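You operate a simulated robot arm through the tools that you are given. There is no shell and no other tool.

Carry out the task below with a simulated two-armed robot. There is one attempt and no reset: what you move stays moved.

## Task
Free the three blue knobs, lift the cover onto the side shelf, then oil the gear.
Fine: use the red can and put it back. Set down upright: red can.

The check looks at the end state, three seconds after you hand in, the way a careful person would. Anything else that was tipped, shoved, dropped, spilled or broken makes it a failure. A push-on lid holds only when it is set on centred and level and pressed home; a screw cap is set on level and turned clockwise until tight.

## Robot
Two 7-joint arms with fingered hands on one trunk that stands fixed in place. Base frame: the origin is at the foot of the trunk, x ahead of it, y to its left, z up. Lengths are in m, angles in degrees, forces in N, time in s.
The left shoulder is at [0.021, 0.208, 1.398], the right one opposite. Payload 5 kg a hand.
The TCP of each hand is the grasp point between the finger pads, 0.048 m short of the fingertips. In the tool frame z runs along the fingers and y along their closing line. The gripper opens to 0.16 m. The gripper's body begins 0.056 m behind the TCP. The gripper is a hand of 4 fingers: y runs from the thumb to the fingers, the wrist lies at [-0.026, -0.142, -0.252] in the tool frame, and closing takes about 1.5 s.
Orientation is told as [roll, pitch, yaw] about the base's x, y, z axes, in that order, counted from this pose: with the fingers straight down and the wrist toward the robot, the tool's x, y and z point along [0, 1, 0], [1, 0, 0] and [0, 0, -1] of the base frame.

## Interface
- The arms move only by the tool jog_arm. It takes "left_motion", "right_motion" or both (then of equal length, played together; a hand with none holds still); each is a list of rows, each an object of numbers (a shift or turn left out is 0, a gripper value left out holds the last): "x", "y", "z": the shift along the tool's x, y, z in m; "ax", "ay", "az": the turn, a rotation vector about the tool's x, y, z in degrees. In form: [{"x": .., "y": .., "z": .., "ax": .., "ay": .., "az": ..}, ...]. A call has 1 to 20 rows; each row shifts and turns the commanded pose from where the row before left it, along the tool's axes as they then stand. "left_gripper" and "right_gripper" are, for a hand that has rows, the closure, from 0 (fully open) to 1 (shut), set as the call begins (left out, the last holds). Rows are played at 5 a second. More than 0.05 m and 8.6 degrees between two rows, or a gripper value outside its range, and nothing of the call is played. A pose out of reach is approached as far as the arm can. The call stops where the force on the tool passes 40 N (or 10 N more than at its start, if that is more) or the arm is blocked; 0.2 s more then pass. Each finger travels about 0.108 m/s and halts on what it meets, pressing with about 31 N; the grip force reading is that of the motor and also rises with nothing between the fingers. The clock runs only during rows and for 0.2 s after the last one: add rows that do not move to give the fingers time. The reply holds the time, the measured pose of the TCP, the force on the tool along the base axes, the opening and the grip force, in the units named above and with some noise, with the torque about the TCP (base axes, N m) and any sound that the robot's microphone picked up, and new pictures: "pictures" is both (left out), scene, wrist or none (wrist: the cameras of the hands that moved).
- Cameras (640 x 400 px; columns grow to the right, rows downward): "scene" is now at [0.0912, -0.0139, 1.5716]; the picture's right is [-0.17, -0.99, 0.00], its down [-0.70, 0.12, -0.70] and it looks along [0.69, -0.12, -0.71] (base axes); focal length 323 px, centre (320, 200). "left" rides on the left gripper at [-0.087, -0.133, -0.189] in its tool frame; the picture's right is [-0.83, -0.26, 0.49], its down [0.51, -0.71, 0.49] and it looks along [0.22, 0.66, 0.72] (tool axes); focal length 238 px, centre (320, 200). "right" rides on the right gripper at [0.087, -0.133, -0.189] in its tool frame; the picture's right is [-0.83, 0.26, -0.49], its down [-0.51, -0.71, 0.49] and it looks along [-0.22, 0.66, 0.72] (tool axes); focal length 238 px, centre (320, 200). There is no depth. A picture from a camera that has moved, and an enlarged one, comes with that camera's place and axes in the base frame and with its lens.
- raise_lower(by): slides the trunk up (or, below 0, down) by that many m; the arms and the scene camera ride with it, the base frame stays. It gives what a move gives, with no picture.
- grasp_type(shape, hand): the hand has 4 fingers and takes this shape, open, in about a second: jaw (thumb against the fingers, like two jaws); tri (thumb and two fingers); tip (a fingertip pinch); poke (one finger out to press); point (the index stretched); flat (the hand flat); cup (the hand cupped); fist (a fist). The gripper value then closes the fingers along that shape, each until it touches; the sizes above hold for jaw. It gives what a move gives, with no picture.
- aim_head(pan, tilt): turns the head with the scene camera to pan (to the left, within 86 degrees either way) and tilt (down, from -29 to 69), counted from straight ahead of the robot. It gives what a move gives, and a new picture of the scene camera.
- close_up(camera, box): a new picture of the part [left, top, right, bottom] of that camera's present view, enlarged. The clock stands still meanwhile.
- finish_job(): hands the job in; it is judged then, once.

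Nothing tells you positions but the pictures and the camera data. Unless the task says otherwise, let go and move clear before handing in.

The tools are called after ">>>" as name(argument=value, ...) on one line, values as JSON. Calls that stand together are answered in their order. jog_arm: Moves the arms, as the interface text tells. Its arguments: {"type":"object","properties":{"left_motion":{"type":"array","items":{"type":"object","properties":{"x":{"type":"number"},"y":{"type":"number"},"z":{"type":"number"},"ax":{"type":"number"},"ay":{"type":"number"},"az":{"type":"number"}}}},"left_gripper":{"type":"number"},"right_motion":{"type":"array","items":{"type":"object","properties":{"x":{"type":"number"},"y":{"type":"number"},"z":{"type":"number"},"ax":{"type":"number"},"ay":{"type":"number"},"az":{"type":"number"}}}},"right_gripper":{"type":"number"},"pictures":{"type":"string","enum":["both","scene","wrist","none"]}},"required":[]} The other tools are called the same way: raise_lower (by) slides the trunk up or down; grasp_type (shape, hand) gives the hand a shape; aim_head (pan, tilt) turns the head that bears the scene camera; close_up (camera, box) takes an enlarged picture of a part of a camera's view; finish_job () hands the job in.

At the start:

```text
t: 0.0
left_position: [0.6574, 0.223, 1.2368]
left_orientation: [-0.1, 0.0, 0.0]
left_contact_force: [-0.1, -0.1, 0.9]
left_ft_torque: [-0.03, 0.02, 0.03]
left_opening: 0.1596
left_grasp_force: 0.1
left_shape: jaw
right_position: [0.614, -0.2759, 1.2543]
right_orientation: [0.1, 0.0, 0.0]
right_contact_force: [-0.5, -0.7, -0.6]
right_ft_torque: [0.02, 0.02, 0.0]
right_opening: 0.1594
right_grasp_force: 0.0
right_shape: jaw
trunk travel left (down, up): [-0.4, 0.29]
head pan, tilt: [-9.8, 45.5]
```

scene: 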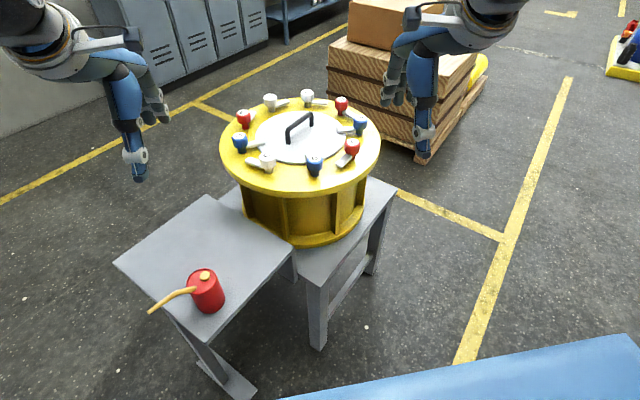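
right: 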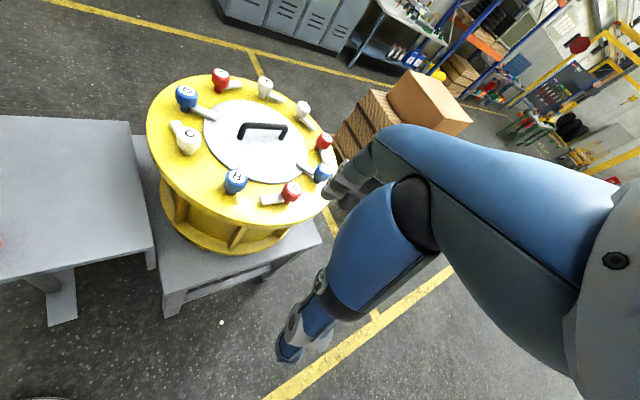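
left: 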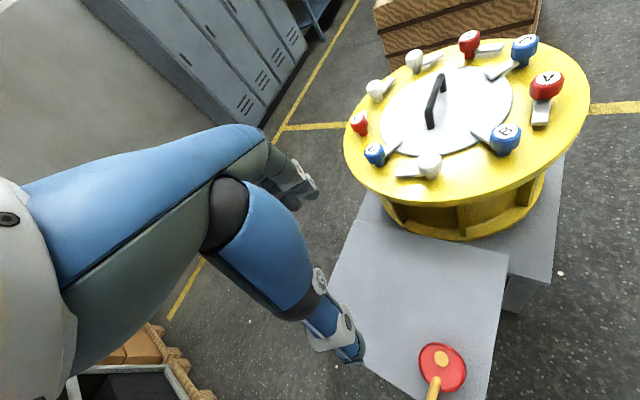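

I see a yellow drum on a grey table with a silver cover held by clips with knobs (three blue, three red, three white), a side shelf to the left with a red oil can. I'll look closer before moving anything.

>>> close_up(camera="scene", box=[200, 80, 400, 205])

>>> close_up(camera="scene", box=[100, 180, 340, 330])

>>> close_up(camera="left", box=[330, 20, 610, 195])

>>> close_up(camera="right", box=[130, 50, 370, 200])

```text
3.20 times, centred on (300, 142) of scene
camera zoom: at [0.0912, -0.0139, 1.5716], right [-0.17, -0.99, 0.0], down [-0.7, 0.12, -0.7], along [0.69, -0.12, -0.71], focal length 1032 px, centre (384, 384)
```

zoom: 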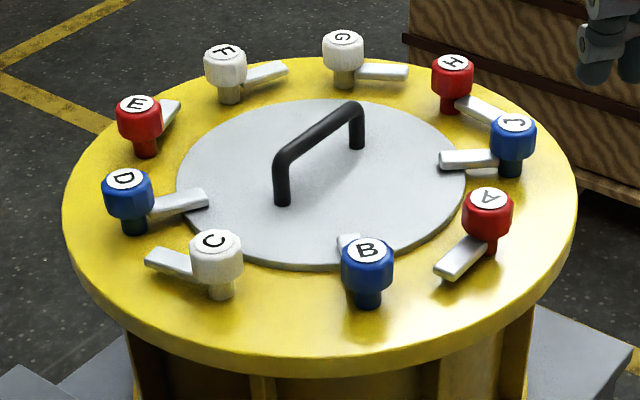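

```text
2.67 times, centred on (220, 255) of scene
camera zoom: at [0.0912, -0.0139, 1.5716], right [-0.17, -0.99, 0.0], down [-0.7, 0.12, -0.7], along [0.69, -0.12, -0.71], focal length 860 px, centre (587, 53)
```

zoom: 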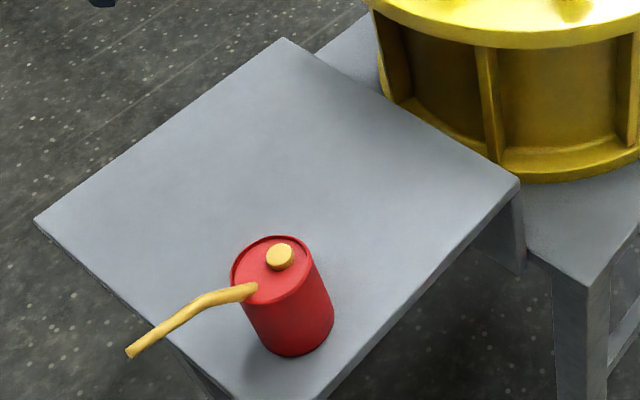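

```text
2.29 times, centred on (470, 108) of left
camera zoom: at [0.5262, 0.1366, 1.4243], right [-0.26, -0.83, -0.49], down [-0.71, 0.51, -0.49], along [0.66, 0.22, -0.72], focal length 545 px, centre (-23, 411)
```

zoom: 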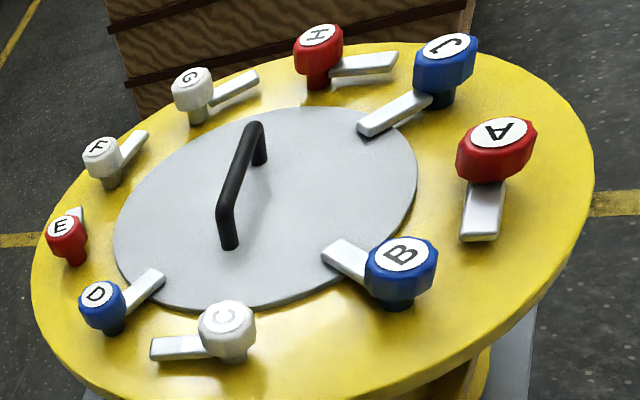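

```text
2.67 times, centred on (250, 125) of right
camera zoom: at [0.4819, -0.1888, 1.4424], right [0.26, -0.83, 0.49], down [-0.71, -0.51, -0.49], along [0.66, -0.22, -0.72], focal length 636 px, centre (507, 400)
```

zoom: 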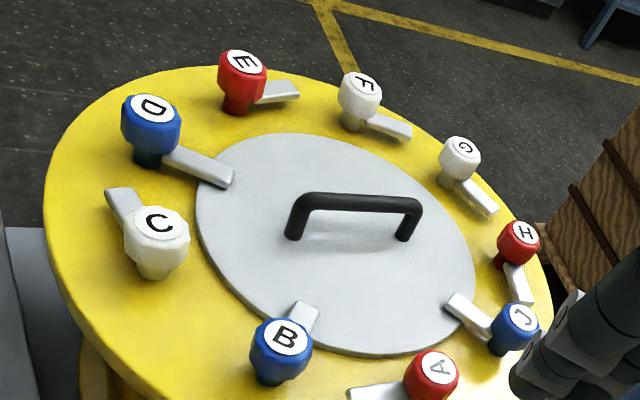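

The clips of the blue knobs B, D and J point inward over the cover; the others have already been turned counter-clockwise about 90° to clear it. I estimate drum centre ≈(1.03,-0.11), knob tops z≈0.988, shelf top ≈0.75 with the can at ≈(0.55,0.19). Let me look at the hand shapes and the can in more detail before moving.

>>> close_up(camera="scene", box=[360, 0, 520, 160])

>>> close_up(camera="left", box=[320, 260, 540, 400])

>>> close_up(camera="right", box=[240, 150, 440, 380])

```text
2.50 times, centred on (440, 80) of scene
camera zoom: at [0.0912, -0.0139, 1.5716], right [-0.17, -0.99, 0.0], down [-0.7, 0.12, -0.7], along [0.69, -0.12, -0.71], focal length 807 px, centre (20, 500)
```

zoom: 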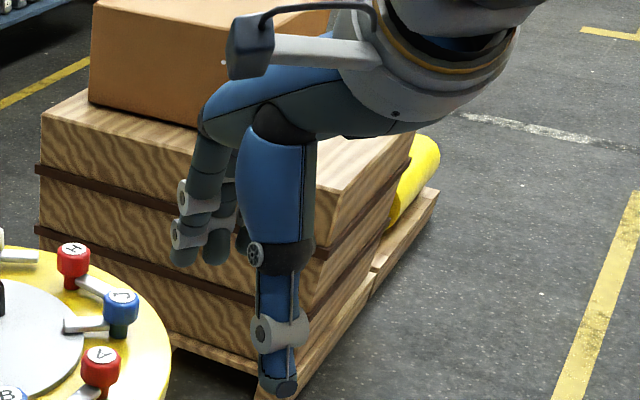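

```text
2.86 times, centred on (430, 330) of left
camera zoom: at [0.5262, 0.1366, 1.4243], right [-0.26, -0.83, -0.49], down [-0.71, 0.51, -0.49], along [0.66, 0.22, -0.72], focal length 681 px, centre (6, -171)
```

zoom: 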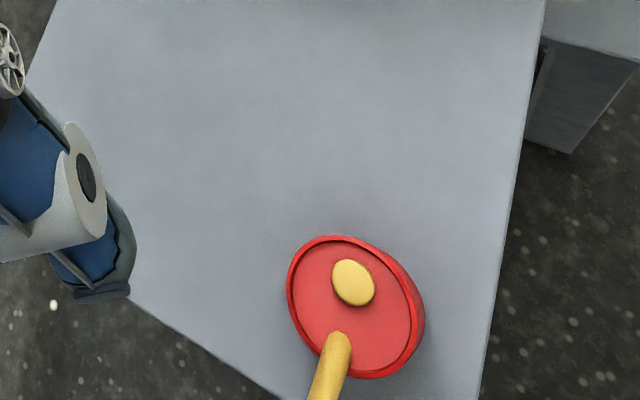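

```text
1.74 times, centred on (340, 265) of right
camera zoom: at [0.4819, -0.1888, 1.4424], right [0.26, -0.83, 0.49], down [-0.71, -0.51, -0.49], along [0.66, -0.22, -0.72], focal length 414 px, centre (285, 87)
```

zoom: 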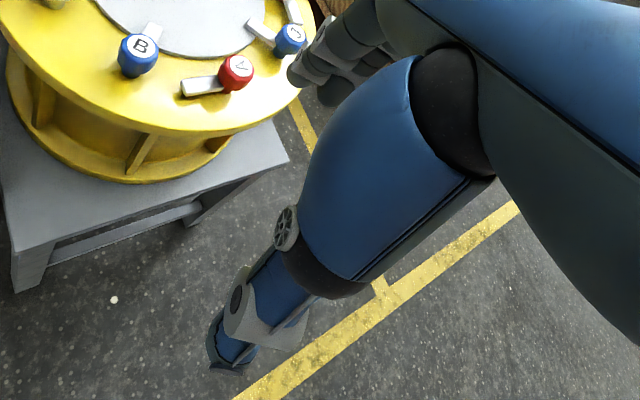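

The hand has a thumb and three fingers. First I move the right hand above knob B, half close it and turn it to yaw −90 so that the closing line is across the clip arm.

>>> jog_arm(right_motion=[{"x": 0.0252, "y": 0.0355, "z": 0.0223}, {"x": 0.0252, "y": 0.0355, "z": 0.0223}, {"x": 0.0252, "y": 0.0355, "z": 0.0223}, {"x": 0.0252, "y": 0.0355, "z": 0.0223}, {"x": 0.0252, "y": 0.0355, "z": 0.0223}, {"x": 0.0252, "y": 0.0355, "z": 0.0223}, {"az": 8.18}, {"az": 8.18}, {"az": 8.18}, {"az": 8.18}, {"az": 8.18}, {"az": 8.18}, {"az": 8.18}, {"az": 8.18}, {"az": 8.18}, {"az": 8.18}, {"az": 8.18}], right_gripper=0.45, pictures="both")

```text
t: 3.6
left_position: [0.6576, 0.2222, 1.2347]
left_orientation: [0.0, 0.1, -0.1]
left_contact_force: [-0.1, 0.5, -0.2]
left_ft_torque: [-0.03, 0.04, 0.0]
left_opening: 0.1595
left_grasp_force: 0.1
left_shape: jaw
right_position: [0.8287, -0.1247, 1.1185]
right_orientation: [0.0, 0.0, -90.1]
right_contact_force: [0.5, -0.6, 0.5]
right_ft_torque: [0.01, 0.05, 0.01]
right_opening: 0.0883
right_grasp_force: 0.0
right_shape: jaw
trunk travel left (down, up): [-0.4, 0.29]
head pan, tilt: [-9.8, 45.5]
camera scene: at [0.0923, -0.0139, 1.5715], right [-0.17, -0.99, 0.0], down [-0.7, 0.12, -0.7], along [0.69, -0.12, -0.71], focal length 323 px, centre (320, 200)
camera right: at [0.9156, 0.0083, 1.3078], right [-0.83, -0.26, 0.49], down [-0.51, 0.71, -0.49], along [-0.22, -0.66, -0.72], focal length 238 px, centre (320, 200)
```

scene: 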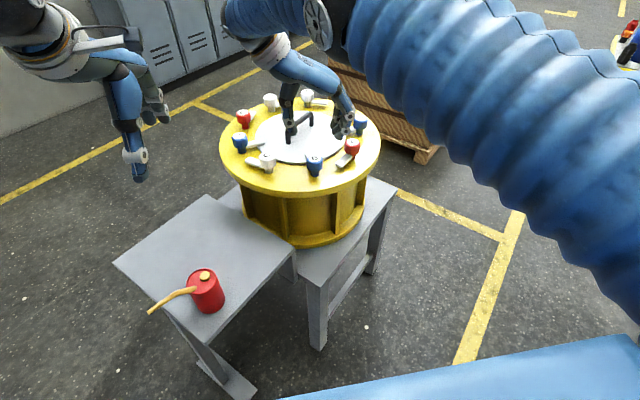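
right: 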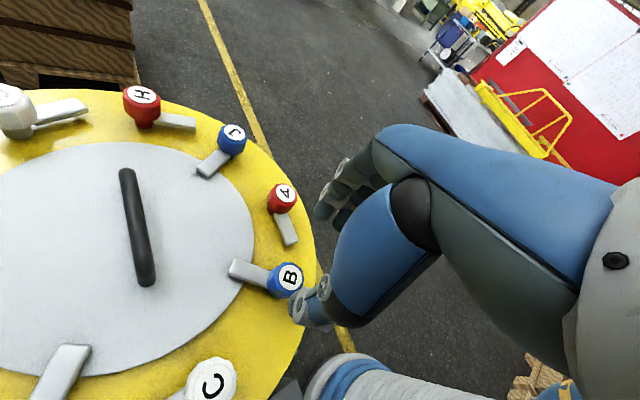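

The hand is above knob B and aligned (TCP 0.829,−0.125). I'll descend partway and check the finger clearance.

>>> jog_arm(right_motion=[{"z": 0.035}, {"z": 0.035}, {"x": -0.003}], pictures="both")

>>> close_up(camera="scene", box=[220, 60, 400, 210])

>>> close_up(camera="right", box=[220, 160, 420, 320])

```text
t: 4.4
left_position: [0.6556, 0.2224, 1.2354]
left_orientation: [0.1, 0.0, -0.1]
left_contact_force: [-1.0, 0.1, -0.2]
left_ft_torque: [-0.02, -0.03, 0.01]
left_opening: 0.1597
left_grasp_force: 0.1
left_shape: jaw
right_position: [0.8234, -0.1235, 1.0505]
right_orientation: [0.0, -0.1, -90.0]
right_contact_force: [-0.2, -0.2, 0.8]
right_ft_torque: [0.02, -0.05, 0.01]
right_opening: 0.0883
right_grasp_force: 0.1
right_shape: jaw
trunk travel left (down, up): [-0.4, 0.29]
head pan, tilt: [-9.8, 45.5]
camera scene: at [0.09, -0.0136, 1.5717], right [-0.17, -0.99, 0.0], down [-0.7, 0.12, -0.7], along [0.69, -0.12, -0.71], focal length 323 px, centre (320, 200)
camera right: at [0.911, 0.0091, 1.239], right [-0.83, -0.26, 0.49], down [-0.51, 0.71, -0.49], along [-0.22, -0.66, -0.72], focal length 238 px, centre (320, 200)
```

scene: 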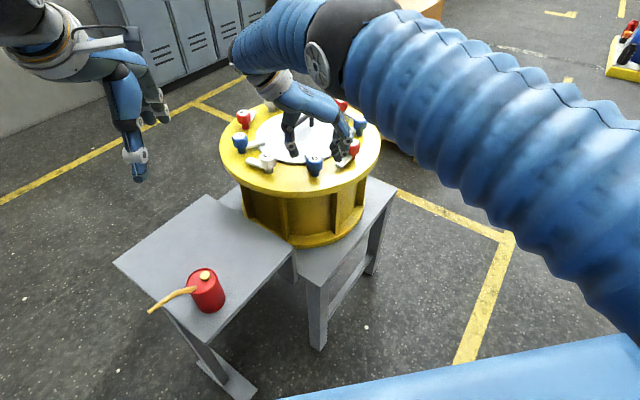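
right: 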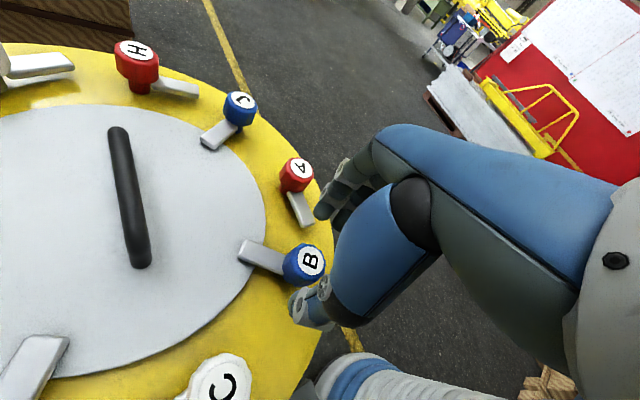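

```text
2.67 times, centred on (310, 135) of scene
camera zoom: at [0.09, -0.0136, 1.5717], right [-0.17, -0.99, 0.0], down [-0.7, 0.12, -0.7], along [0.69, -0.12, -0.71], focal length 860 px, centre (347, 373)
```

zoom: 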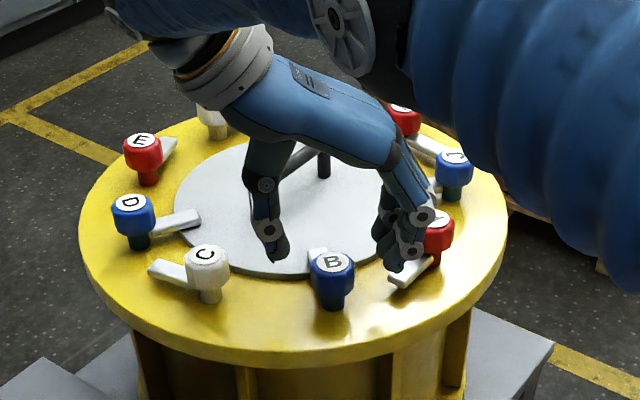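

```text
2.50 times, centred on (320, 240) of right
camera zoom: at [0.911, 0.0091, 1.239], right [-0.83, -0.26, 0.49], down [-0.51, 0.71, -0.49], along [-0.22, -0.66, -0.72], focal length 596 px, centre (320, 100)
```

zoom: 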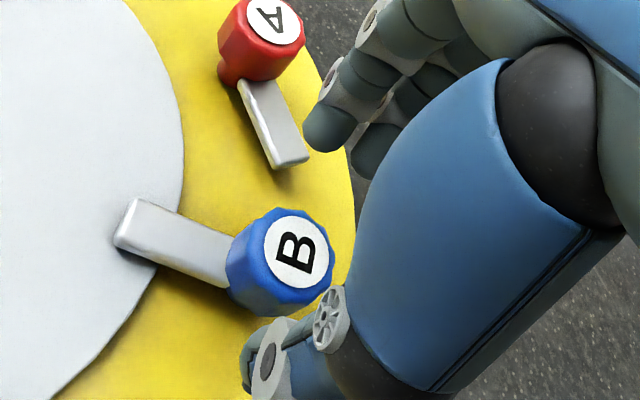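

A's clip arm is near the fingers, so I narrow the grip a bit, then descend to just below the head of B.

>>> jog_arm(right_motion=[{}, {}, {"z": 0.016}, {"z": 0.016}, {"z": 0.014}], right_gripper=0.58, pictures="none")

>>> close_up(camera="scene", box=[220, 60, 400, 210])

>>> close_up(camera="right", box=[220, 160, 420, 320])

```text
t: 5.6
left_position: [0.658, 0.2235, 1.2335]
left_orientation: [-0.1, 0.1, 0.0]
left_contact_force: [0.5, 0.9, 0.0]
left_ft_torque: [0.03, 0.05, 0.0]
left_opening: 0.1596
left_grasp_force: 0.0
left_shape: jaw
right_position: [0.8255, -0.1238, 1.0042]
right_orientation: [0.0, 0.0, -90.1]
right_contact_force: [0.7, 0.0, 0.8]
right_ft_torque: [-0.03, 0.04, 0.04]
right_opening: 0.0678
right_grasp_force: 0.0
right_shape: jaw
trunk travel left (down, up): [-0.4, 0.29]
head pan, tilt: [-9.8, 45.5]
```

```text
2.67 times, centred on (310, 135) of scene
camera zoom: at [0.0921, -0.0139, 1.5715], right [-0.17, -0.99, 0.0], down [-0.7, 0.12, -0.7], along [0.69, -0.12, -0.71], focal length 860 px, centre (347, 373)
```

zoom: 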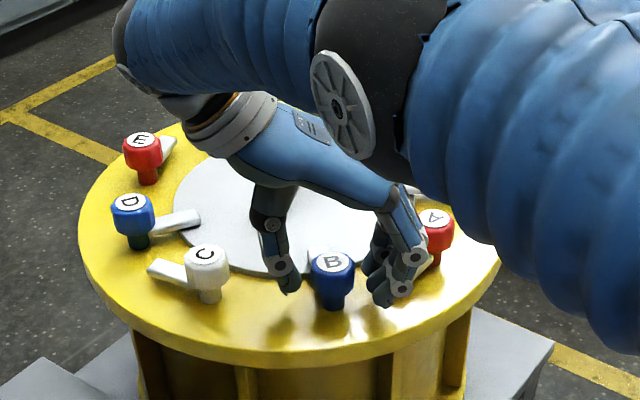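

```text
2.50 times, centred on (320, 240) of right
camera zoom: at [0.9122, 0.0084, 1.1918], right [-0.83, -0.26, 0.49], down [-0.51, 0.71, -0.49], along [-0.22, -0.66, -0.72], focal length 596 px, centre (320, 100)
```

zoom: 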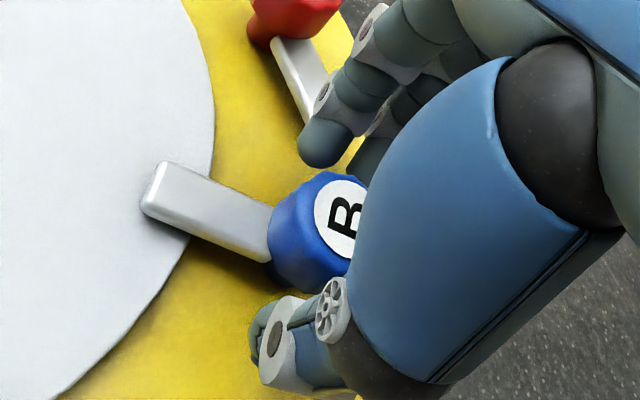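

The thumb and fingers straddle B cleanly. Closing the grip now.

>>> jog_arm(right_motion=[{}, {}, {}, {}, {}], right_gripper=1.0, pictures="none")

>>> close_up(camera="scene", box=[220, 60, 400, 210])

>>> close_up(camera="right", box=[220, 160, 420, 320])

```text
t: 6.8
left_position: [0.6579, 0.2234, 1.235]
left_orientation: [0.1, 0.0, 0.1]
left_contact_force: [0.5, -0.1, 0.1]
left_ft_torque: [0.01, -0.02, 0.03]
left_opening: 0.1594
left_grasp_force: 0.0
left_shape: jaw
right_position: [0.8239, -0.1248, 1.0034]
right_orientation: [0.1, 0.0, -90.0]
right_contact_force: [-0.6, 2.8, -1.3]
right_ft_torque: [0.07, 0.01, 0.06]
right_opening: 0.0387
right_grasp_force: 31.1
right_shape: jaw
trunk travel left (down, up): [-0.4, 0.29]
head pan, tilt: [-9.8, 45.5]
```

```text
2.67 times, centred on (310, 135) of scene
camera zoom: at [0.0915, -0.0134, 1.5715], right [-0.17, -0.99, 0.0], down [-0.7, 0.12, -0.7], along [0.69, -0.12, -0.71], focal length 860 px, centre (347, 373)
```

zoom: 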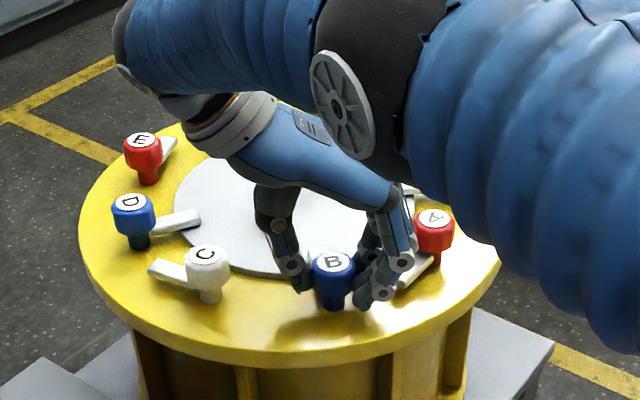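

```text
2.50 times, centred on (320, 240) of right
camera zoom: at [0.9116, 0.0091, 1.192], right [-0.83, -0.26, 0.49], down [-0.51, 0.71, -0.49], along [-0.22, -0.66, -0.72], focal length 596 px, centre (320, 100)
```

zoom: 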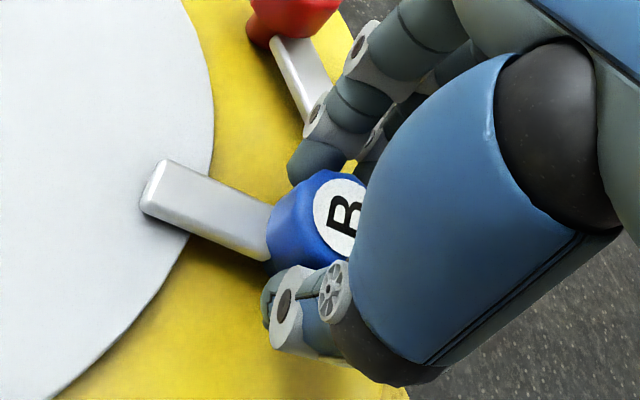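

B is gripped (31 N, opening 0.039). I'll turn it counter-clockwise as seen from above, in small steps.

>>> jog_arm(right_motion=[{"az": -5}, {"az": -5}, {"az": -5}, {"az": -5}], pictures="none")

>>> close_up(camera="right", box=[220, 160, 420, 320])

```text
t: 7.8
left_position: [0.658, 0.223, 1.2353]
left_orientation: [0.0, 0.0, 0.0]
left_contact_force: [0.5, -0.1, 0.4]
left_ft_torque: [-0.01, 0.0, 0.01]
left_opening: 0.1598
left_grasp_force: 0.0
left_shape: jaw
right_position: [0.8239, -0.1224, 1.0044]
right_orientation: [0.0, 0.0, -69.9]
right_contact_force: [-3.9, 7.0, -0.8]
right_ft_torque: [0.25, 0.14, -0.05]
right_opening: 0.0384
right_grasp_force: 31.0
right_shape: jaw
trunk travel left (down, up): [-0.4, 0.29]
head pan, tilt: [-9.8, 45.5]
```

```text
2.50 times, centred on (320, 240) of right
camera zoom: at [0.8603, 0.0313, 1.192], right [-0.69, -0.53, 0.49], down [-0.72, 0.49, -0.49], along [0.02, -0.69, -0.72], focal length 596 px, centre (320, 100)
```

zoom: 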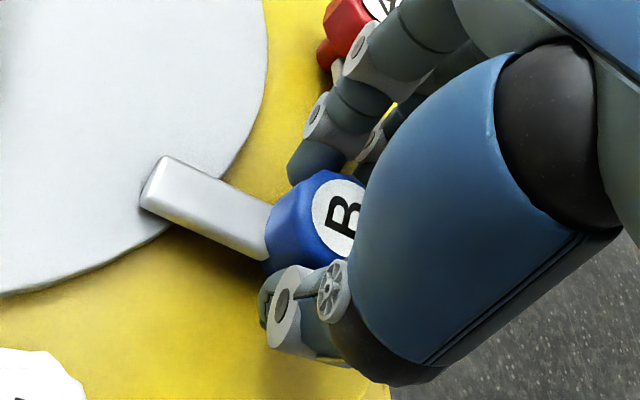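

The knob turns with the hand. Continuing with a small side-force correction.

>>> jog_arm(right_motion=[{"az": -5, "y": -0.0015}, {"az": -5}, {"az": -5}, {"az": -5}, {"az": -5}, {"az": -5}, {"az": -5}], pictures="none")

>>> close_up(camera="right", box=[220, 160, 420, 320])

```text
t: 9.4
left_position: [0.6565, 0.2234, 1.2351]
left_orientation: [0.1, 0.0, 0.0]
left_contact_force: [-0.2, 0.5, 0.0]
left_ft_torque: [0.01, 0.01, -0.03]
left_opening: 0.1593
left_grasp_force: 0.0
left_shape: jaw
right_position: [0.8238, -0.1227, 1.0038]
right_orientation: [0.0, 0.0, -34.8]
right_contact_force: [-8.5, 7.3, -1.1]
right_ft_torque: [0.29, 0.37, -0.09]
right_opening: 0.0383
right_grasp_force: 31.5
right_shape: jaw
trunk travel left (down, up): [-0.4, 0.29]
head pan, tilt: [-9.8, 45.5]
```

```text
2.50 times, centred on (320, 240) of right
camera zoom: at [0.7642, 0.0249, 1.1921], right [-0.26, -0.83, 0.49], down [-0.87, -0.01, -0.49], along [0.41, -0.55, -0.72], focal length 596 px, centre (320, 100)
```

zoom: 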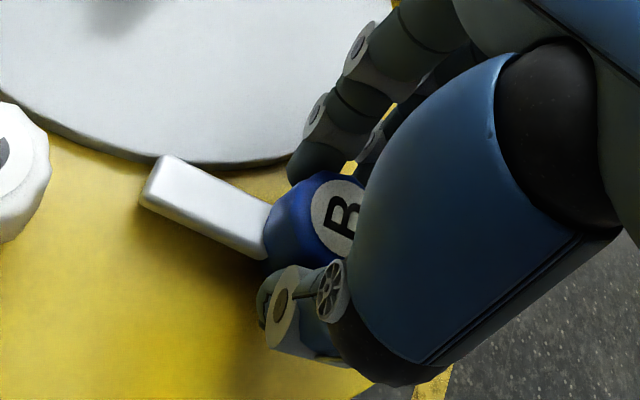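

>>> jog_arm(right_motion=[{"az": -5, "y": -0.0025}, {"az": -5}, {"az": -5}, {"az": -5}, {"az": -5}, {"az": -5}, {"az": -5}], pictures="none")

>>> close_up(camera="scene", box=[220, 60, 400, 210])

>>> close_up(camera="right", box=[220, 160, 420, 320])

```text
t: 11.0
left_position: [0.6573, 0.2232, 1.2346]
left_orientation: [0.0, 0.0, 0.0]
left_contact_force: [-0.1, -0.3, 0.4]
left_ft_torque: [0.02, -0.02, 0.04]
left_opening: 0.1594
left_grasp_force: 0.1
left_shape: jaw
right_position: [0.8229, -0.1214, 1.0042]
right_orientation: [-0.1, 0.1, 0.2]
right_contact_force: [-4.6, 2.1, -5.0]
right_ft_torque: [0.03, 0.05, 0.0]
right_opening: 0.0384
right_grasp_force: 30.9
right_shape: jaw
trunk travel left (down, up): [-0.4, 0.29]
head pan, tilt: [-9.8, 45.5]
```

```text
2.67 times, centred on (310, 135) of scene
camera zoom: at [0.0911, -0.0144, 1.5716], right [-0.17, -0.99, 0.0], down [-0.7, 0.12, -0.7], along [0.69, -0.12, -0.71], focal length 860 px, centre (347, 373)
```

zoom: 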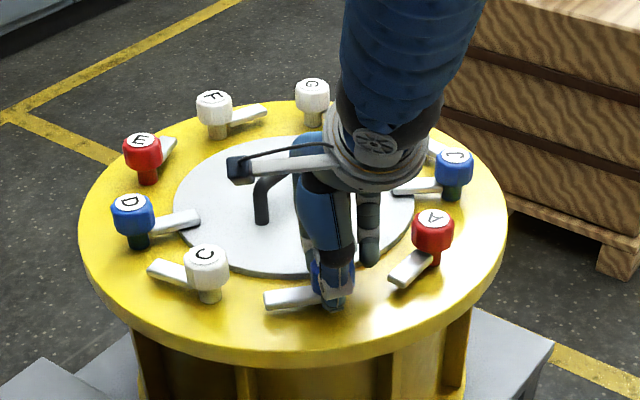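

```text
2.50 times, centred on (320, 240) of right
camera zoom: at [0.6889, -0.0349, 1.1924], right [0.26, -0.83, 0.49], down [-0.71, -0.51, -0.49], along [0.66, -0.22, -0.72], focal length 596 px, centre (320, 100)
```

zoom: 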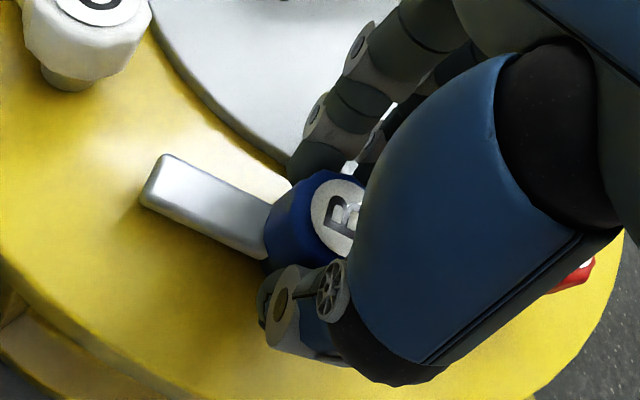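

B's clip is now tangential and clear of the cover. A last few degrees, then release and lift off.

>>> jog_arm(right_motion=[{"az": -4}, {}], pictures="none")

>>> jog_arm(right_motion=[{}, {}, {}, {"z": -0.03}, {"z": -0.04}, {"z": -0.04}], right_gripper=0.5, pictures="both")

>>> close_up(camera="scene", box=[220, 60, 400, 210])

```text
t: 11.6
left_position: [0.6585, 0.2236, 1.2342]
left_orientation: [0.1, 0.0, 0.0]
left_contact_force: [-0.1, 0.1, 0.6]
left_ft_torque: [-0.02, 0.02, -0.03]
left_opening: 0.1598
left_grasp_force: 0.0
left_shape: jaw
right_position: [0.8207, -0.1217, 1.003]
right_orientation: [-0.2, 0.2, 3.9]
right_contact_force: [-7.9, -0.6, -4.2]
right_ft_torque: [-0.06, 0.26, -0.1]
right_opening: 0.0383
right_grasp_force: 31.5
right_shape: jaw
trunk travel left (down, up): [-0.4, 0.29]
head pan, tilt: [-9.8, 45.5]
```

```text
t: 13.0
left_position: [0.6561, 0.2225, 1.2361]
left_orientation: [0.0, 0.0, 0.0]
left_contact_force: [-1.1, -0.9, -0.9]
left_ft_torque: [-0.01, -0.07, 0.02]
left_opening: 0.1598
left_grasp_force: 0.0
left_shape: jaw
right_position: [0.8207, -0.121, 1.1132]
right_orientation: [0.0, 0.1, 4.2]
right_contact_force: [-1.3, 0.5, -1.8]
right_ft_torque: [0.03, -0.2, 0.0]
right_opening: 0.0795
right_grasp_force: 0.1
right_shape: jaw
trunk travel left (down, up): [-0.4, 0.29]
head pan, tilt: [-9.8, 45.5]
camera scene: at [0.09, -0.0138, 1.5717], right [-0.17, -0.99, 0.0], down [-0.7, 0.12, -0.7], along [0.69, -0.12, -0.71], focal length 323 px, centre (320, 200)
camera right: at [0.6828, -0.0445, 1.302], right [0.32, -0.81, 0.49], down [-0.67, -0.56, -0.49], along [0.67, -0.17, -0.72], focal length 238 px, centre (320, 200)
```

scene: 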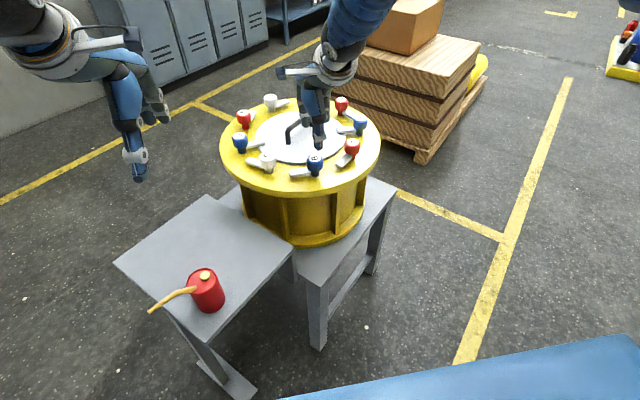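
right: 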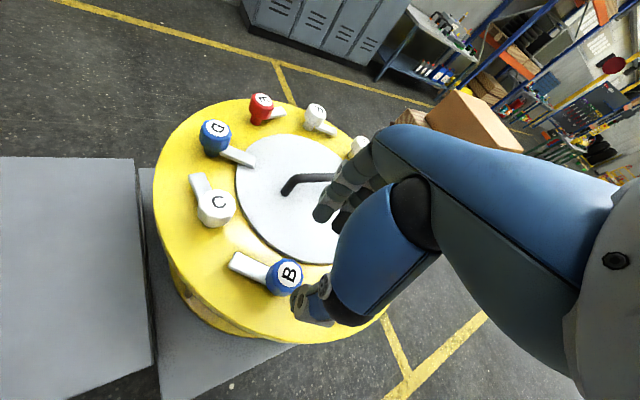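

```text
2.67 times, centred on (310, 135) of scene
camera zoom: at [0.09, -0.0138, 1.5717], right [-0.17, -0.99, 0.0], down [-0.7, 0.12, -0.7], along [0.69, -0.12, -0.71], focal length 860 px, centre (347, 373)
```

zoom: 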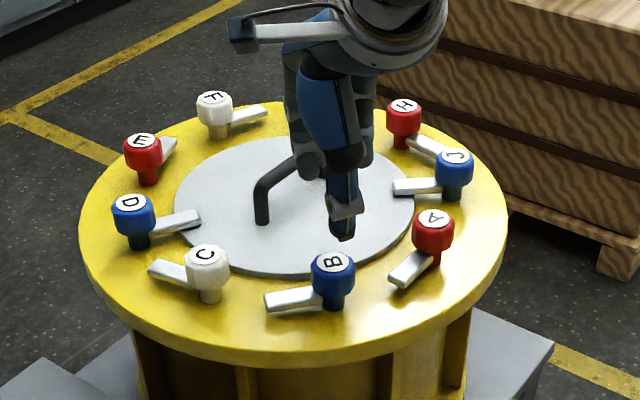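

B is freed. Next is J with the right hand, which is far out; I'll raise the hand and lower the trunk for more horizontal reach.

>>> jog_arm(right_motion=[{"z": -0.045}, {"z": -0.045}, {"z": -0.045}], pictures="none")

>>> raise_lower(by=-0.12)

```text
t: 13.8
left_position: [0.6559, 0.223, 1.2355]
left_orientation: [0.0, 0.0, -0.1]
left_contact_force: [-0.4, 0.1, 0.5]
left_ft_torque: [-0.01, -0.09, 0.01]
left_opening: 0.1599
left_grasp_force: 0.0
left_shape: jaw
right_position: [0.8211, -0.1214, 1.2478]
right_orientation: [-0.1, 0.3, 3.9]
right_contact_force: [-1.3, -0.1, -2.9]
right_ft_torque: [0.03, -0.21, -0.01]
right_opening: 0.0801
right_grasp_force: 0.0
right_shape: jaw
trunk travel left (down, up): [-0.4, 0.29]
head pan, tilt: [-9.8, 45.5]
```

```text
t: 15.3
left_position: [0.6568, 0.2237, 1.1161]
left_orientation: [0.0, 0.0, 0.0]
left_contact_force: [-1.1, -0.8, 0.2]
left_ft_torque: [0.04, -0.01, -0.01]
left_opening: 0.1597
left_grasp_force: 0.0
left_shape: jaw
right_position: [0.8221, -0.1219, 1.1287]
right_orientation: [0.0, 0.0, 4.0]
right_contact_force: [-0.9, 0.8, 0.4]
right_ft_torque: [-0.01, -0.03, 0.01]
right_opening: 0.0798
right_grasp_force: 0.1
right_shape: jaw
trunk travel left (down, up): [-0.28, 0.41]
head pan, tilt: [-9.8, 45.5]
```

>>> jog_arm(right_motion=[{"az": 7.71}, {"az": 7.71}, {"az": 7.71}, {"az": 7.71}, {"az": 7.71}, {"az": 7.71}, {"az": 7.71}, {"x": 0.0034, "y": 0.0442}, {"x": 0.0034, "y": 0.0442}, {"x": 0.0034, "y": 0.0442}, {"x": 0.0034, "y": 0.0442}, {"x": 0.0034, "y": 0.0442}, {"x": 0.0034, "y": 0.0442}], right_gripper=0.5, pictures="both")

>>> close_up(camera="right", box=[200, 140, 440, 320])

```text
t: 18.1
left_position: [0.6561, 0.2248, 1.1169]
left_orientation: [-0.1, -0.1, 0.0]
left_contact_force: [-1.7, 1.5, 1.1]
left_ft_torque: [-0.21, -0.21, 0.01]
left_opening: 0.1597
left_grasp_force: 0.1
left_shape: jaw
right_position: [0.9829, -0.2973, 1.1265]
right_orientation: [-0.2, 0.0, -50.0]
right_contact_force: [-2.0, -0.2, -1.5]
right_ft_torque: [-0.08, -0.28, 0.01]
right_opening: 0.0799
right_grasp_force: 0.0
right_shape: jaw
right hand out of reach, approached as far as the arm can: row 13
trunk travel left (down, up): [-0.28, 0.41]
head pan, tilt: [-9.8, 45.5]
camera scene: at [0.0888, -0.0119, 1.4519], right [-0.17, -0.99, 0.0], down [-0.7, 0.12, -0.7], along [0.69, -0.12, -0.71], focal length 323 px, centre (320, 200)
camera right: at [0.9642, -0.1395, 1.3152], right [-0.47, -0.73, 0.49], down [-0.84, 0.22, -0.49], along [0.25, -0.64, -0.72], focal length 238 px, centre (320, 200)
```

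scene: 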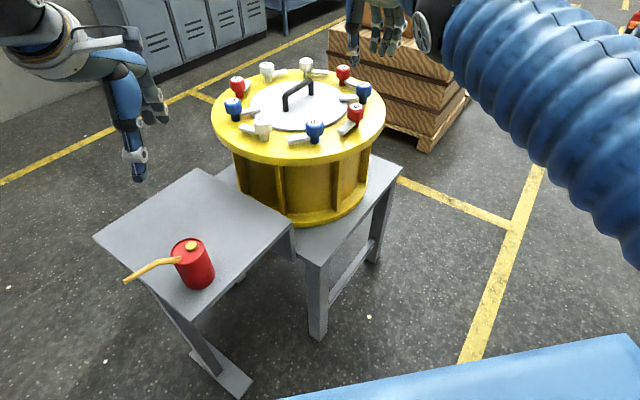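
right: 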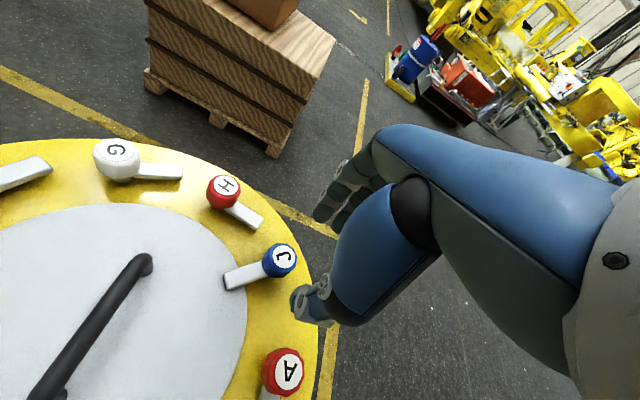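

```text
2.22 times, centred on (320, 230) of right
camera zoom: at [0.9642, -0.1395, 1.3152], right [-0.47, -0.73, 0.49], down [-0.84, 0.22, -0.49], along [0.25, -0.64, -0.72], focal length 530 px, centre (320, 133)
```

zoom: 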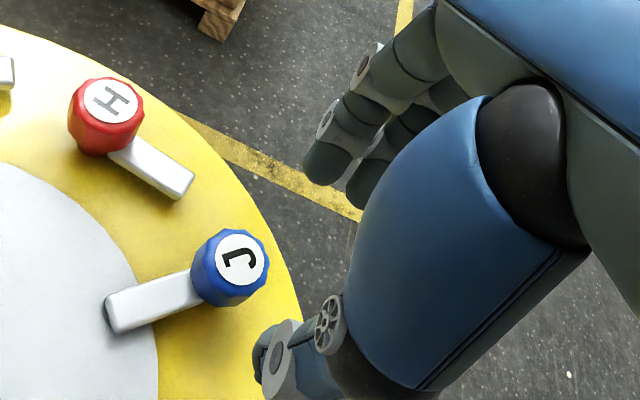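

J is at about (1.006,−0.310). Reach there allows only yaw −35…+25, so I'll turn J in two bites. Rotating the hand to yaw −30 first.

>>> jog_arm(right_motion=[{"az": -7}, {"az": -7}, {"az": -6}, {}], pictures="none")

```text
t: 19.1
left_position: [0.6581, 0.2224, 1.1161]
left_orientation: [0.0, 0.0, 0.0]
left_contact_force: [-0.5, -0.3, 1.1]
left_ft_torque: [0.0, 0.01, 0.02]
left_opening: 0.1599
left_grasp_force: 0.0
left_shape: jaw
right_position: [0.9839, -0.2976, 1.1258]
right_orientation: [0.0, 0.0, -29.9]
right_contact_force: [-1.5, 1.0, 1.4]
right_ft_torque: [-0.06, 0.01, -0.02]
right_opening: 0.0798
right_grasp_force: 0.0
right_shape: jaw
trunk travel left (down, up): [-0.28, 0.41]
head pan, tilt: [-9.8, 45.5]
```

>>> jog_arm(right_motion=[{"y": 0.0257}, {"z": 0.035}, {"z": 0.035}, {}], right_gripper=0.55, pictures="scene")

>>> close_up(camera="right", box=[200, 140, 440, 320])

>>> close_up(camera="scene", box=[220, 30, 440, 180])

```text
t: 20.1
left_position: [0.6569, 0.223, 1.116]
left_orientation: [0.1, 0.0, 0.0]
left_contact_force: [-0.7, -0.1, 1.2]
left_ft_torque: [-0.01, -0.05, 0.03]
left_opening: 0.1594
left_grasp_force: 0.1
left_shape: jaw
right_position: [1.0055, -0.31, 1.0563]
right_orientation: [0.0, 0.0, -30.0]
right_contact_force: [-1.2, -0.1, -0.3]
right_ft_torque: [-0.04, -0.02, 0.01]
right_opening: 0.0722
right_grasp_force: 0.1
right_shape: jaw
trunk travel left (down, up): [-0.28, 0.41]
head pan, tilt: [-9.8, 45.5]
camera scene: at [0.0905, -0.0137, 1.4517], right [-0.17, -0.99, 0.0], down [-0.7, 0.12, -0.7], along [0.69, -0.12, -0.71], focal length 323 px, centre (320, 200)
```

scene: 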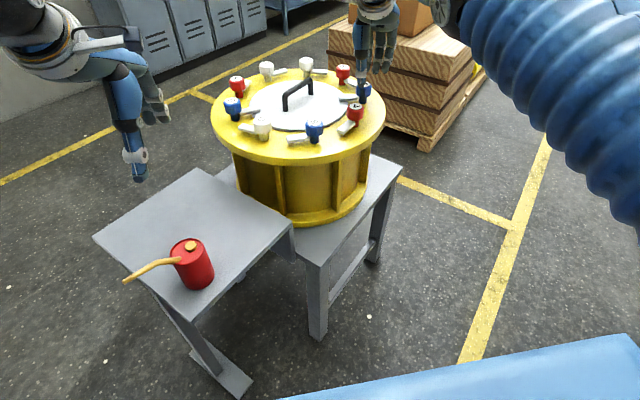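

```text
2.22 times, centred on (320, 230) of right
camera zoom: at [0.9348, -0.1698, 1.2456], right [-0.19, -0.85, 0.49], down [-0.87, -0.08, -0.49], along [0.46, -0.52, -0.72], focal length 530 px, centre (320, 133)
```

zoom: 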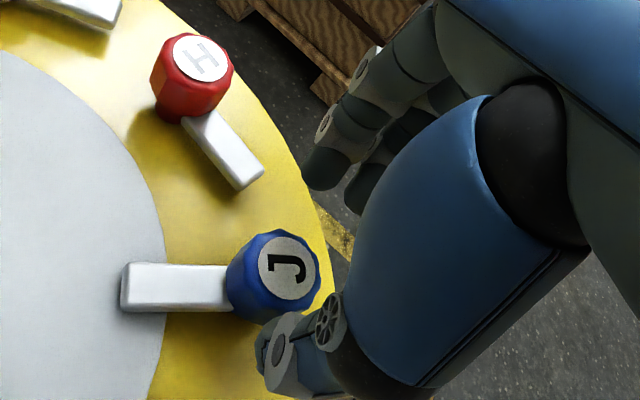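

```text
2.67 times, centred on (330, 105) of scene
camera zoom: at [0.0905, -0.0137, 1.4517], right [-0.17, -0.99, 0.0], down [-0.7, 0.12, -0.7], along [0.69, -0.12, -0.71], focal length 860 px, centre (293, 453)
```

zoom: 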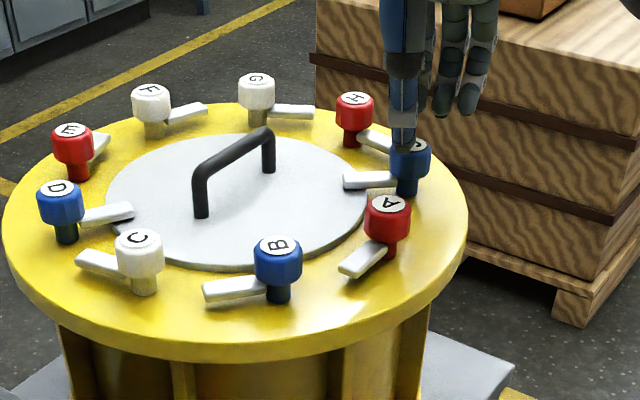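

>>> jog_arm(right_motion=[{"z": 0.017}, {"z": 0.017}, {"z": 0.016}, {}], pictures="none")

>>> close_up(camera="right", box=[200, 140, 440, 320])

>>> close_up(camera="scene", box=[280, 30, 440, 140])

```text
t: 21.1
left_position: [0.6569, 0.2229, 1.1161]
left_orientation: [0.0, -0.1, 0.0]
left_contact_force: [-0.4, -0.2, 0.1]
left_ft_torque: [0.0, -0.03, 0.02]
left_opening: 0.1595
left_grasp_force: 0.1
left_shape: jaw
right_position: [1.0083, -0.3107, 1.0076]
right_orientation: [0.0, -0.1, -29.9]
right_contact_force: [-0.4, 1.1, 0.8]
right_ft_torque: [0.0, -0.01, 0.0]
right_opening: 0.0722
right_grasp_force: 0.0
right_shape: jaw
trunk travel left (down, up): [-0.28, 0.41]
head pan, tilt: [-9.8, 45.5]
```

```text
2.22 times, centred on (320, 230) of right
camera zoom: at [0.9347, -0.1694, 1.1953], right [-0.19, -0.85, 0.49], down [-0.87, -0.08, -0.49], along [0.46, -0.52, -0.72], focal length 530 px, centre (320, 133)
```

zoom: 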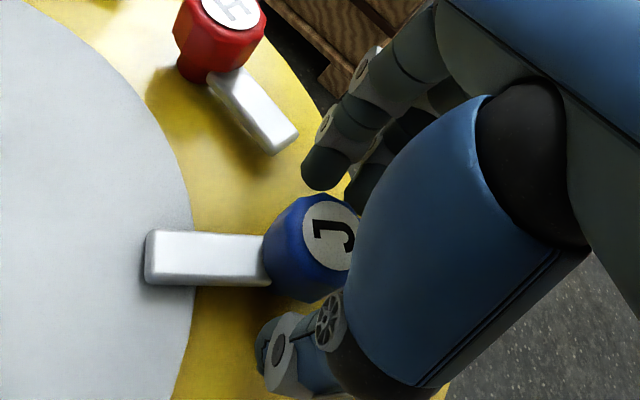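

```text
3.64 times, centred on (360, 85) of scene
camera zoom: at [0.0908, -0.0137, 1.4516], right [-0.17, -0.99, 0.0], down [-0.7, 0.12, -0.7], along [0.69, -0.12, -0.71], focal length 1173 px, centre (174, 618)
```

zoom: 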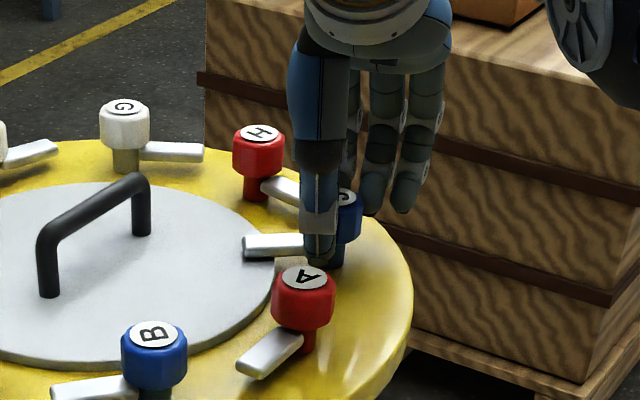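

J is well centred between thumb and fingers. Closing, then turning counter-clockwise.

>>> jog_arm(right_motion=[{}, {}, {}, {}, {}], right_gripper=1.0, pictures="none")

>>> jog_arm(right_motion=[{"az": -5}, {"az": -5}, {"az": -5}], pictures="none")

>>> close_up(camera="right", box=[200, 140, 440, 320])

```text
t: 22.3
left_position: [0.6575, 0.2223, 1.115]
left_orientation: [0.0, 0.1, 0.0]
left_contact_force: [0.5, -0.1, -0.5]
left_ft_torque: [0.0, -0.01, 0.01]
left_opening: 0.1599
left_grasp_force: 0.1
left_shape: jaw
right_position: [1.0063, -0.3113, 1.0064]
right_orientation: [0.0, 0.0, -29.8]
right_contact_force: [-3.3, 1.9, -2.6]
right_ft_torque: [0.02, 0.04, 0.0]
right_opening: 0.0384
right_grasp_force: 31.1
right_shape: jaw
trunk travel left (down, up): [-0.28, 0.41]
head pan, tilt: [-9.8, 45.5]
```

```text
t: 23.1
left_position: [0.6575, 0.2228, 1.1156]
left_orientation: [0.0, 0.0, 0.0]
left_contact_force: [-0.1, -0.5, 0.1]
left_ft_torque: [0.05, -0.05, 0.0]
left_opening: 0.1596
left_grasp_force: 0.1
left_shape: jaw
right_position: [1.0068, -0.3121, 1.0056]
right_orientation: [0.0, 0.2, -14.9]
right_contact_force: [-4.4, 0.4, -5.1]
right_ft_torque: [0.04, 0.08, 0.03]
right_opening: 0.038
right_grasp_force: 30.8
right_shape: jaw
trunk travel left (down, up): [-0.28, 0.41]
head pan, tilt: [-9.8, 45.5]
```

```text
2.22 times, centred on (320, 230) of right
camera zoom: at [0.9009, -0.1933, 1.1946], right [0.04, -0.87, 0.49], down [-0.82, -0.31, -0.49], along [0.58, -0.38, -0.72], focal length 530 px, centre (320, 133)
```

zoom: 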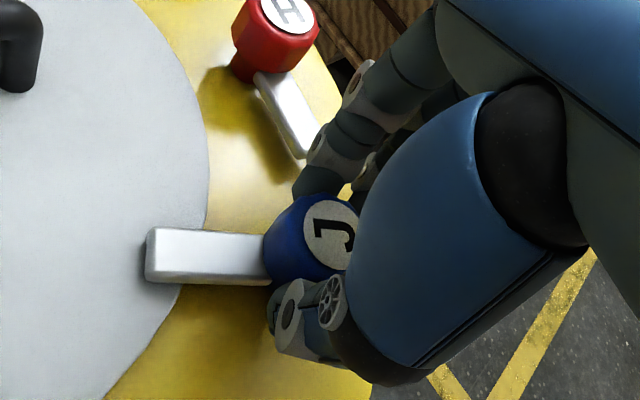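

>>> jog_arm(right_motion=[{"az": -5}, {"az": -5}, {"az": -5}, {"az": -5}], pictures="none")

>>> close_up(camera="right", box=[200, 140, 440, 320])

>>> close_up(camera="scene", box=[280, 30, 440, 140])

```text
t: 24.1
left_position: [0.6579, 0.2222, 1.1153]
left_orientation: [0.0, 0.2, -0.1]
left_contact_force: [-0.4, -0.1, 0.6]
left_ft_torque: [-0.03, 0.0, -0.01]
left_opening: 0.16
left_grasp_force: 0.1
left_shape: jaw
right_position: [1.0071, -0.3127, 1.0065]
right_orientation: [0.0, 0.1, 5.1]
right_contact_force: [-1.7, -1.7, -7.4]
right_ft_torque: [-0.02, 0.01, -0.01]
right_opening: 0.038
right_grasp_force: 30.8
right_shape: jaw
trunk travel left (down, up): [-0.28, 0.41]
head pan, tilt: [-9.8, 45.5]
```

```text
2.22 times, centred on (320, 230) of right
camera zoom: at [0.8672, -0.2371, 1.1947], right [0.33, -0.81, 0.49], down [-0.66, -0.57, -0.49], along [0.67, -0.16, -0.72], focal length 530 px, centre (320, 133)
```

zoom: 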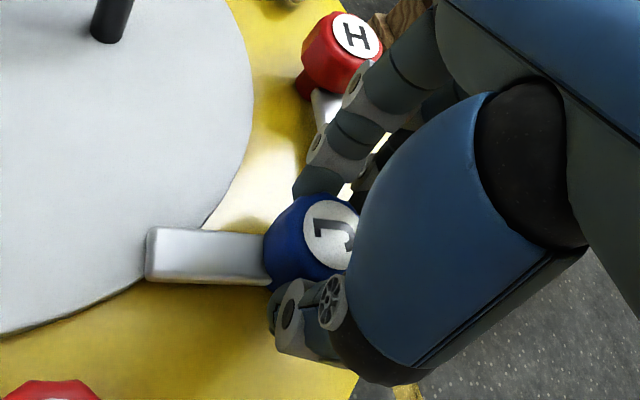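

```text
3.64 times, centred on (360, 85) of scene
camera zoom: at [0.0918, -0.0145, 1.4515], right [-0.17, -0.99, 0.0], down [-0.7, 0.12, -0.7], along [0.69, -0.12, -0.71], focal length 1173 px, centre (174, 618)
```

zoom: 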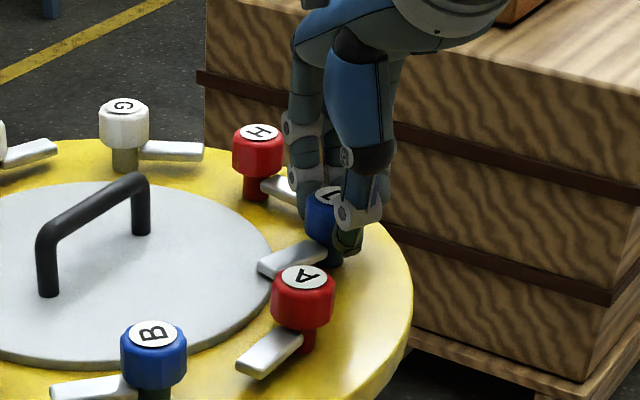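

>>> jog_arm(right_motion=[{"az": -5}, {"az": -5}, {"az": -5}, {"az": -5}], pictures="none")

>>> close_up(camera="right", box=[200, 140, 440, 320])

>>> close_up(camera="scene", box=[280, 30, 440, 140])

```text
t: 25.1
left_position: [0.6603, 0.2219, 1.1133]
left_orientation: [0.0, 0.1, 0.1]
left_contact_force: [-0.3, 0.1, -0.1]
left_ft_torque: [0.0, 0.01, 0.0]
left_opening: 0.1597
left_grasp_force: 0.1
left_shape: jaw
right_position: [0.9997, -0.3119, 1.0072]
right_orientation: [-0.1, -0.3, 25.0]
right_contact_force: [31.7, -10.6, -9.3]
right_ft_torque: [-0.34, -1.45, -0.17]
right_opening: 0.0379
right_grasp_force: 31.0
right_shape: jaw
right hand out of reach, approached as far as the arm can: row 3, 4
trunk travel left (down, up): [-0.28, 0.41]
head pan, tilt: [-9.8, 45.5]
```

```text
2.22 times, centred on (320, 230) of right
camera zoom: at [0.8414, -0.2879, 1.1948], right [0.58, -0.65, 0.49], down [-0.43, -0.76, -0.49], along [0.69, 0.08, -0.72], focal length 530 px, centre (320, 133)
```

zoom: 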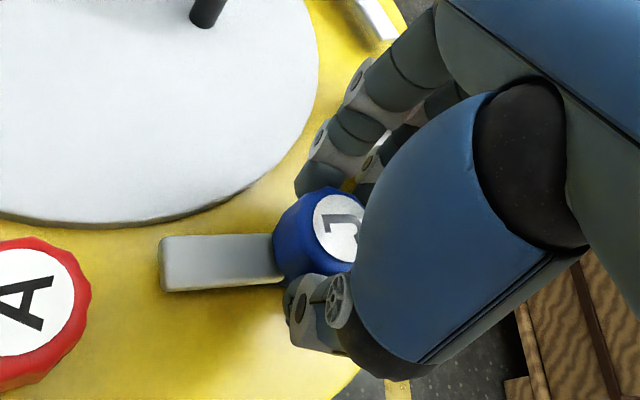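

```text
3.64 times, centred on (360, 85) of scene
camera zoom: at [0.0954, -0.0153, 1.4513], right [-0.17, -0.99, 0.0], down [-0.7, 0.12, -0.7], along [0.69, -0.12, -0.72], focal length 1173 px, centre (174, 618)
```

zoom: 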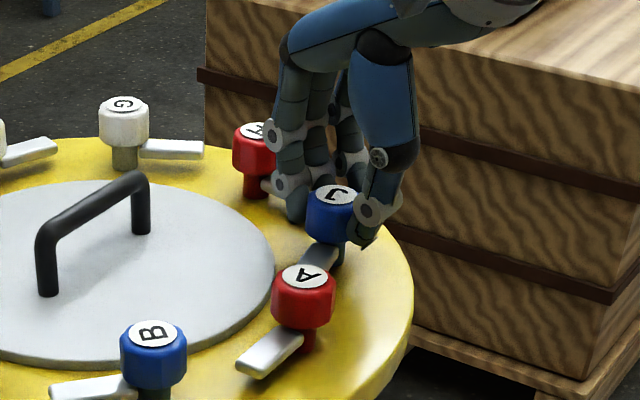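

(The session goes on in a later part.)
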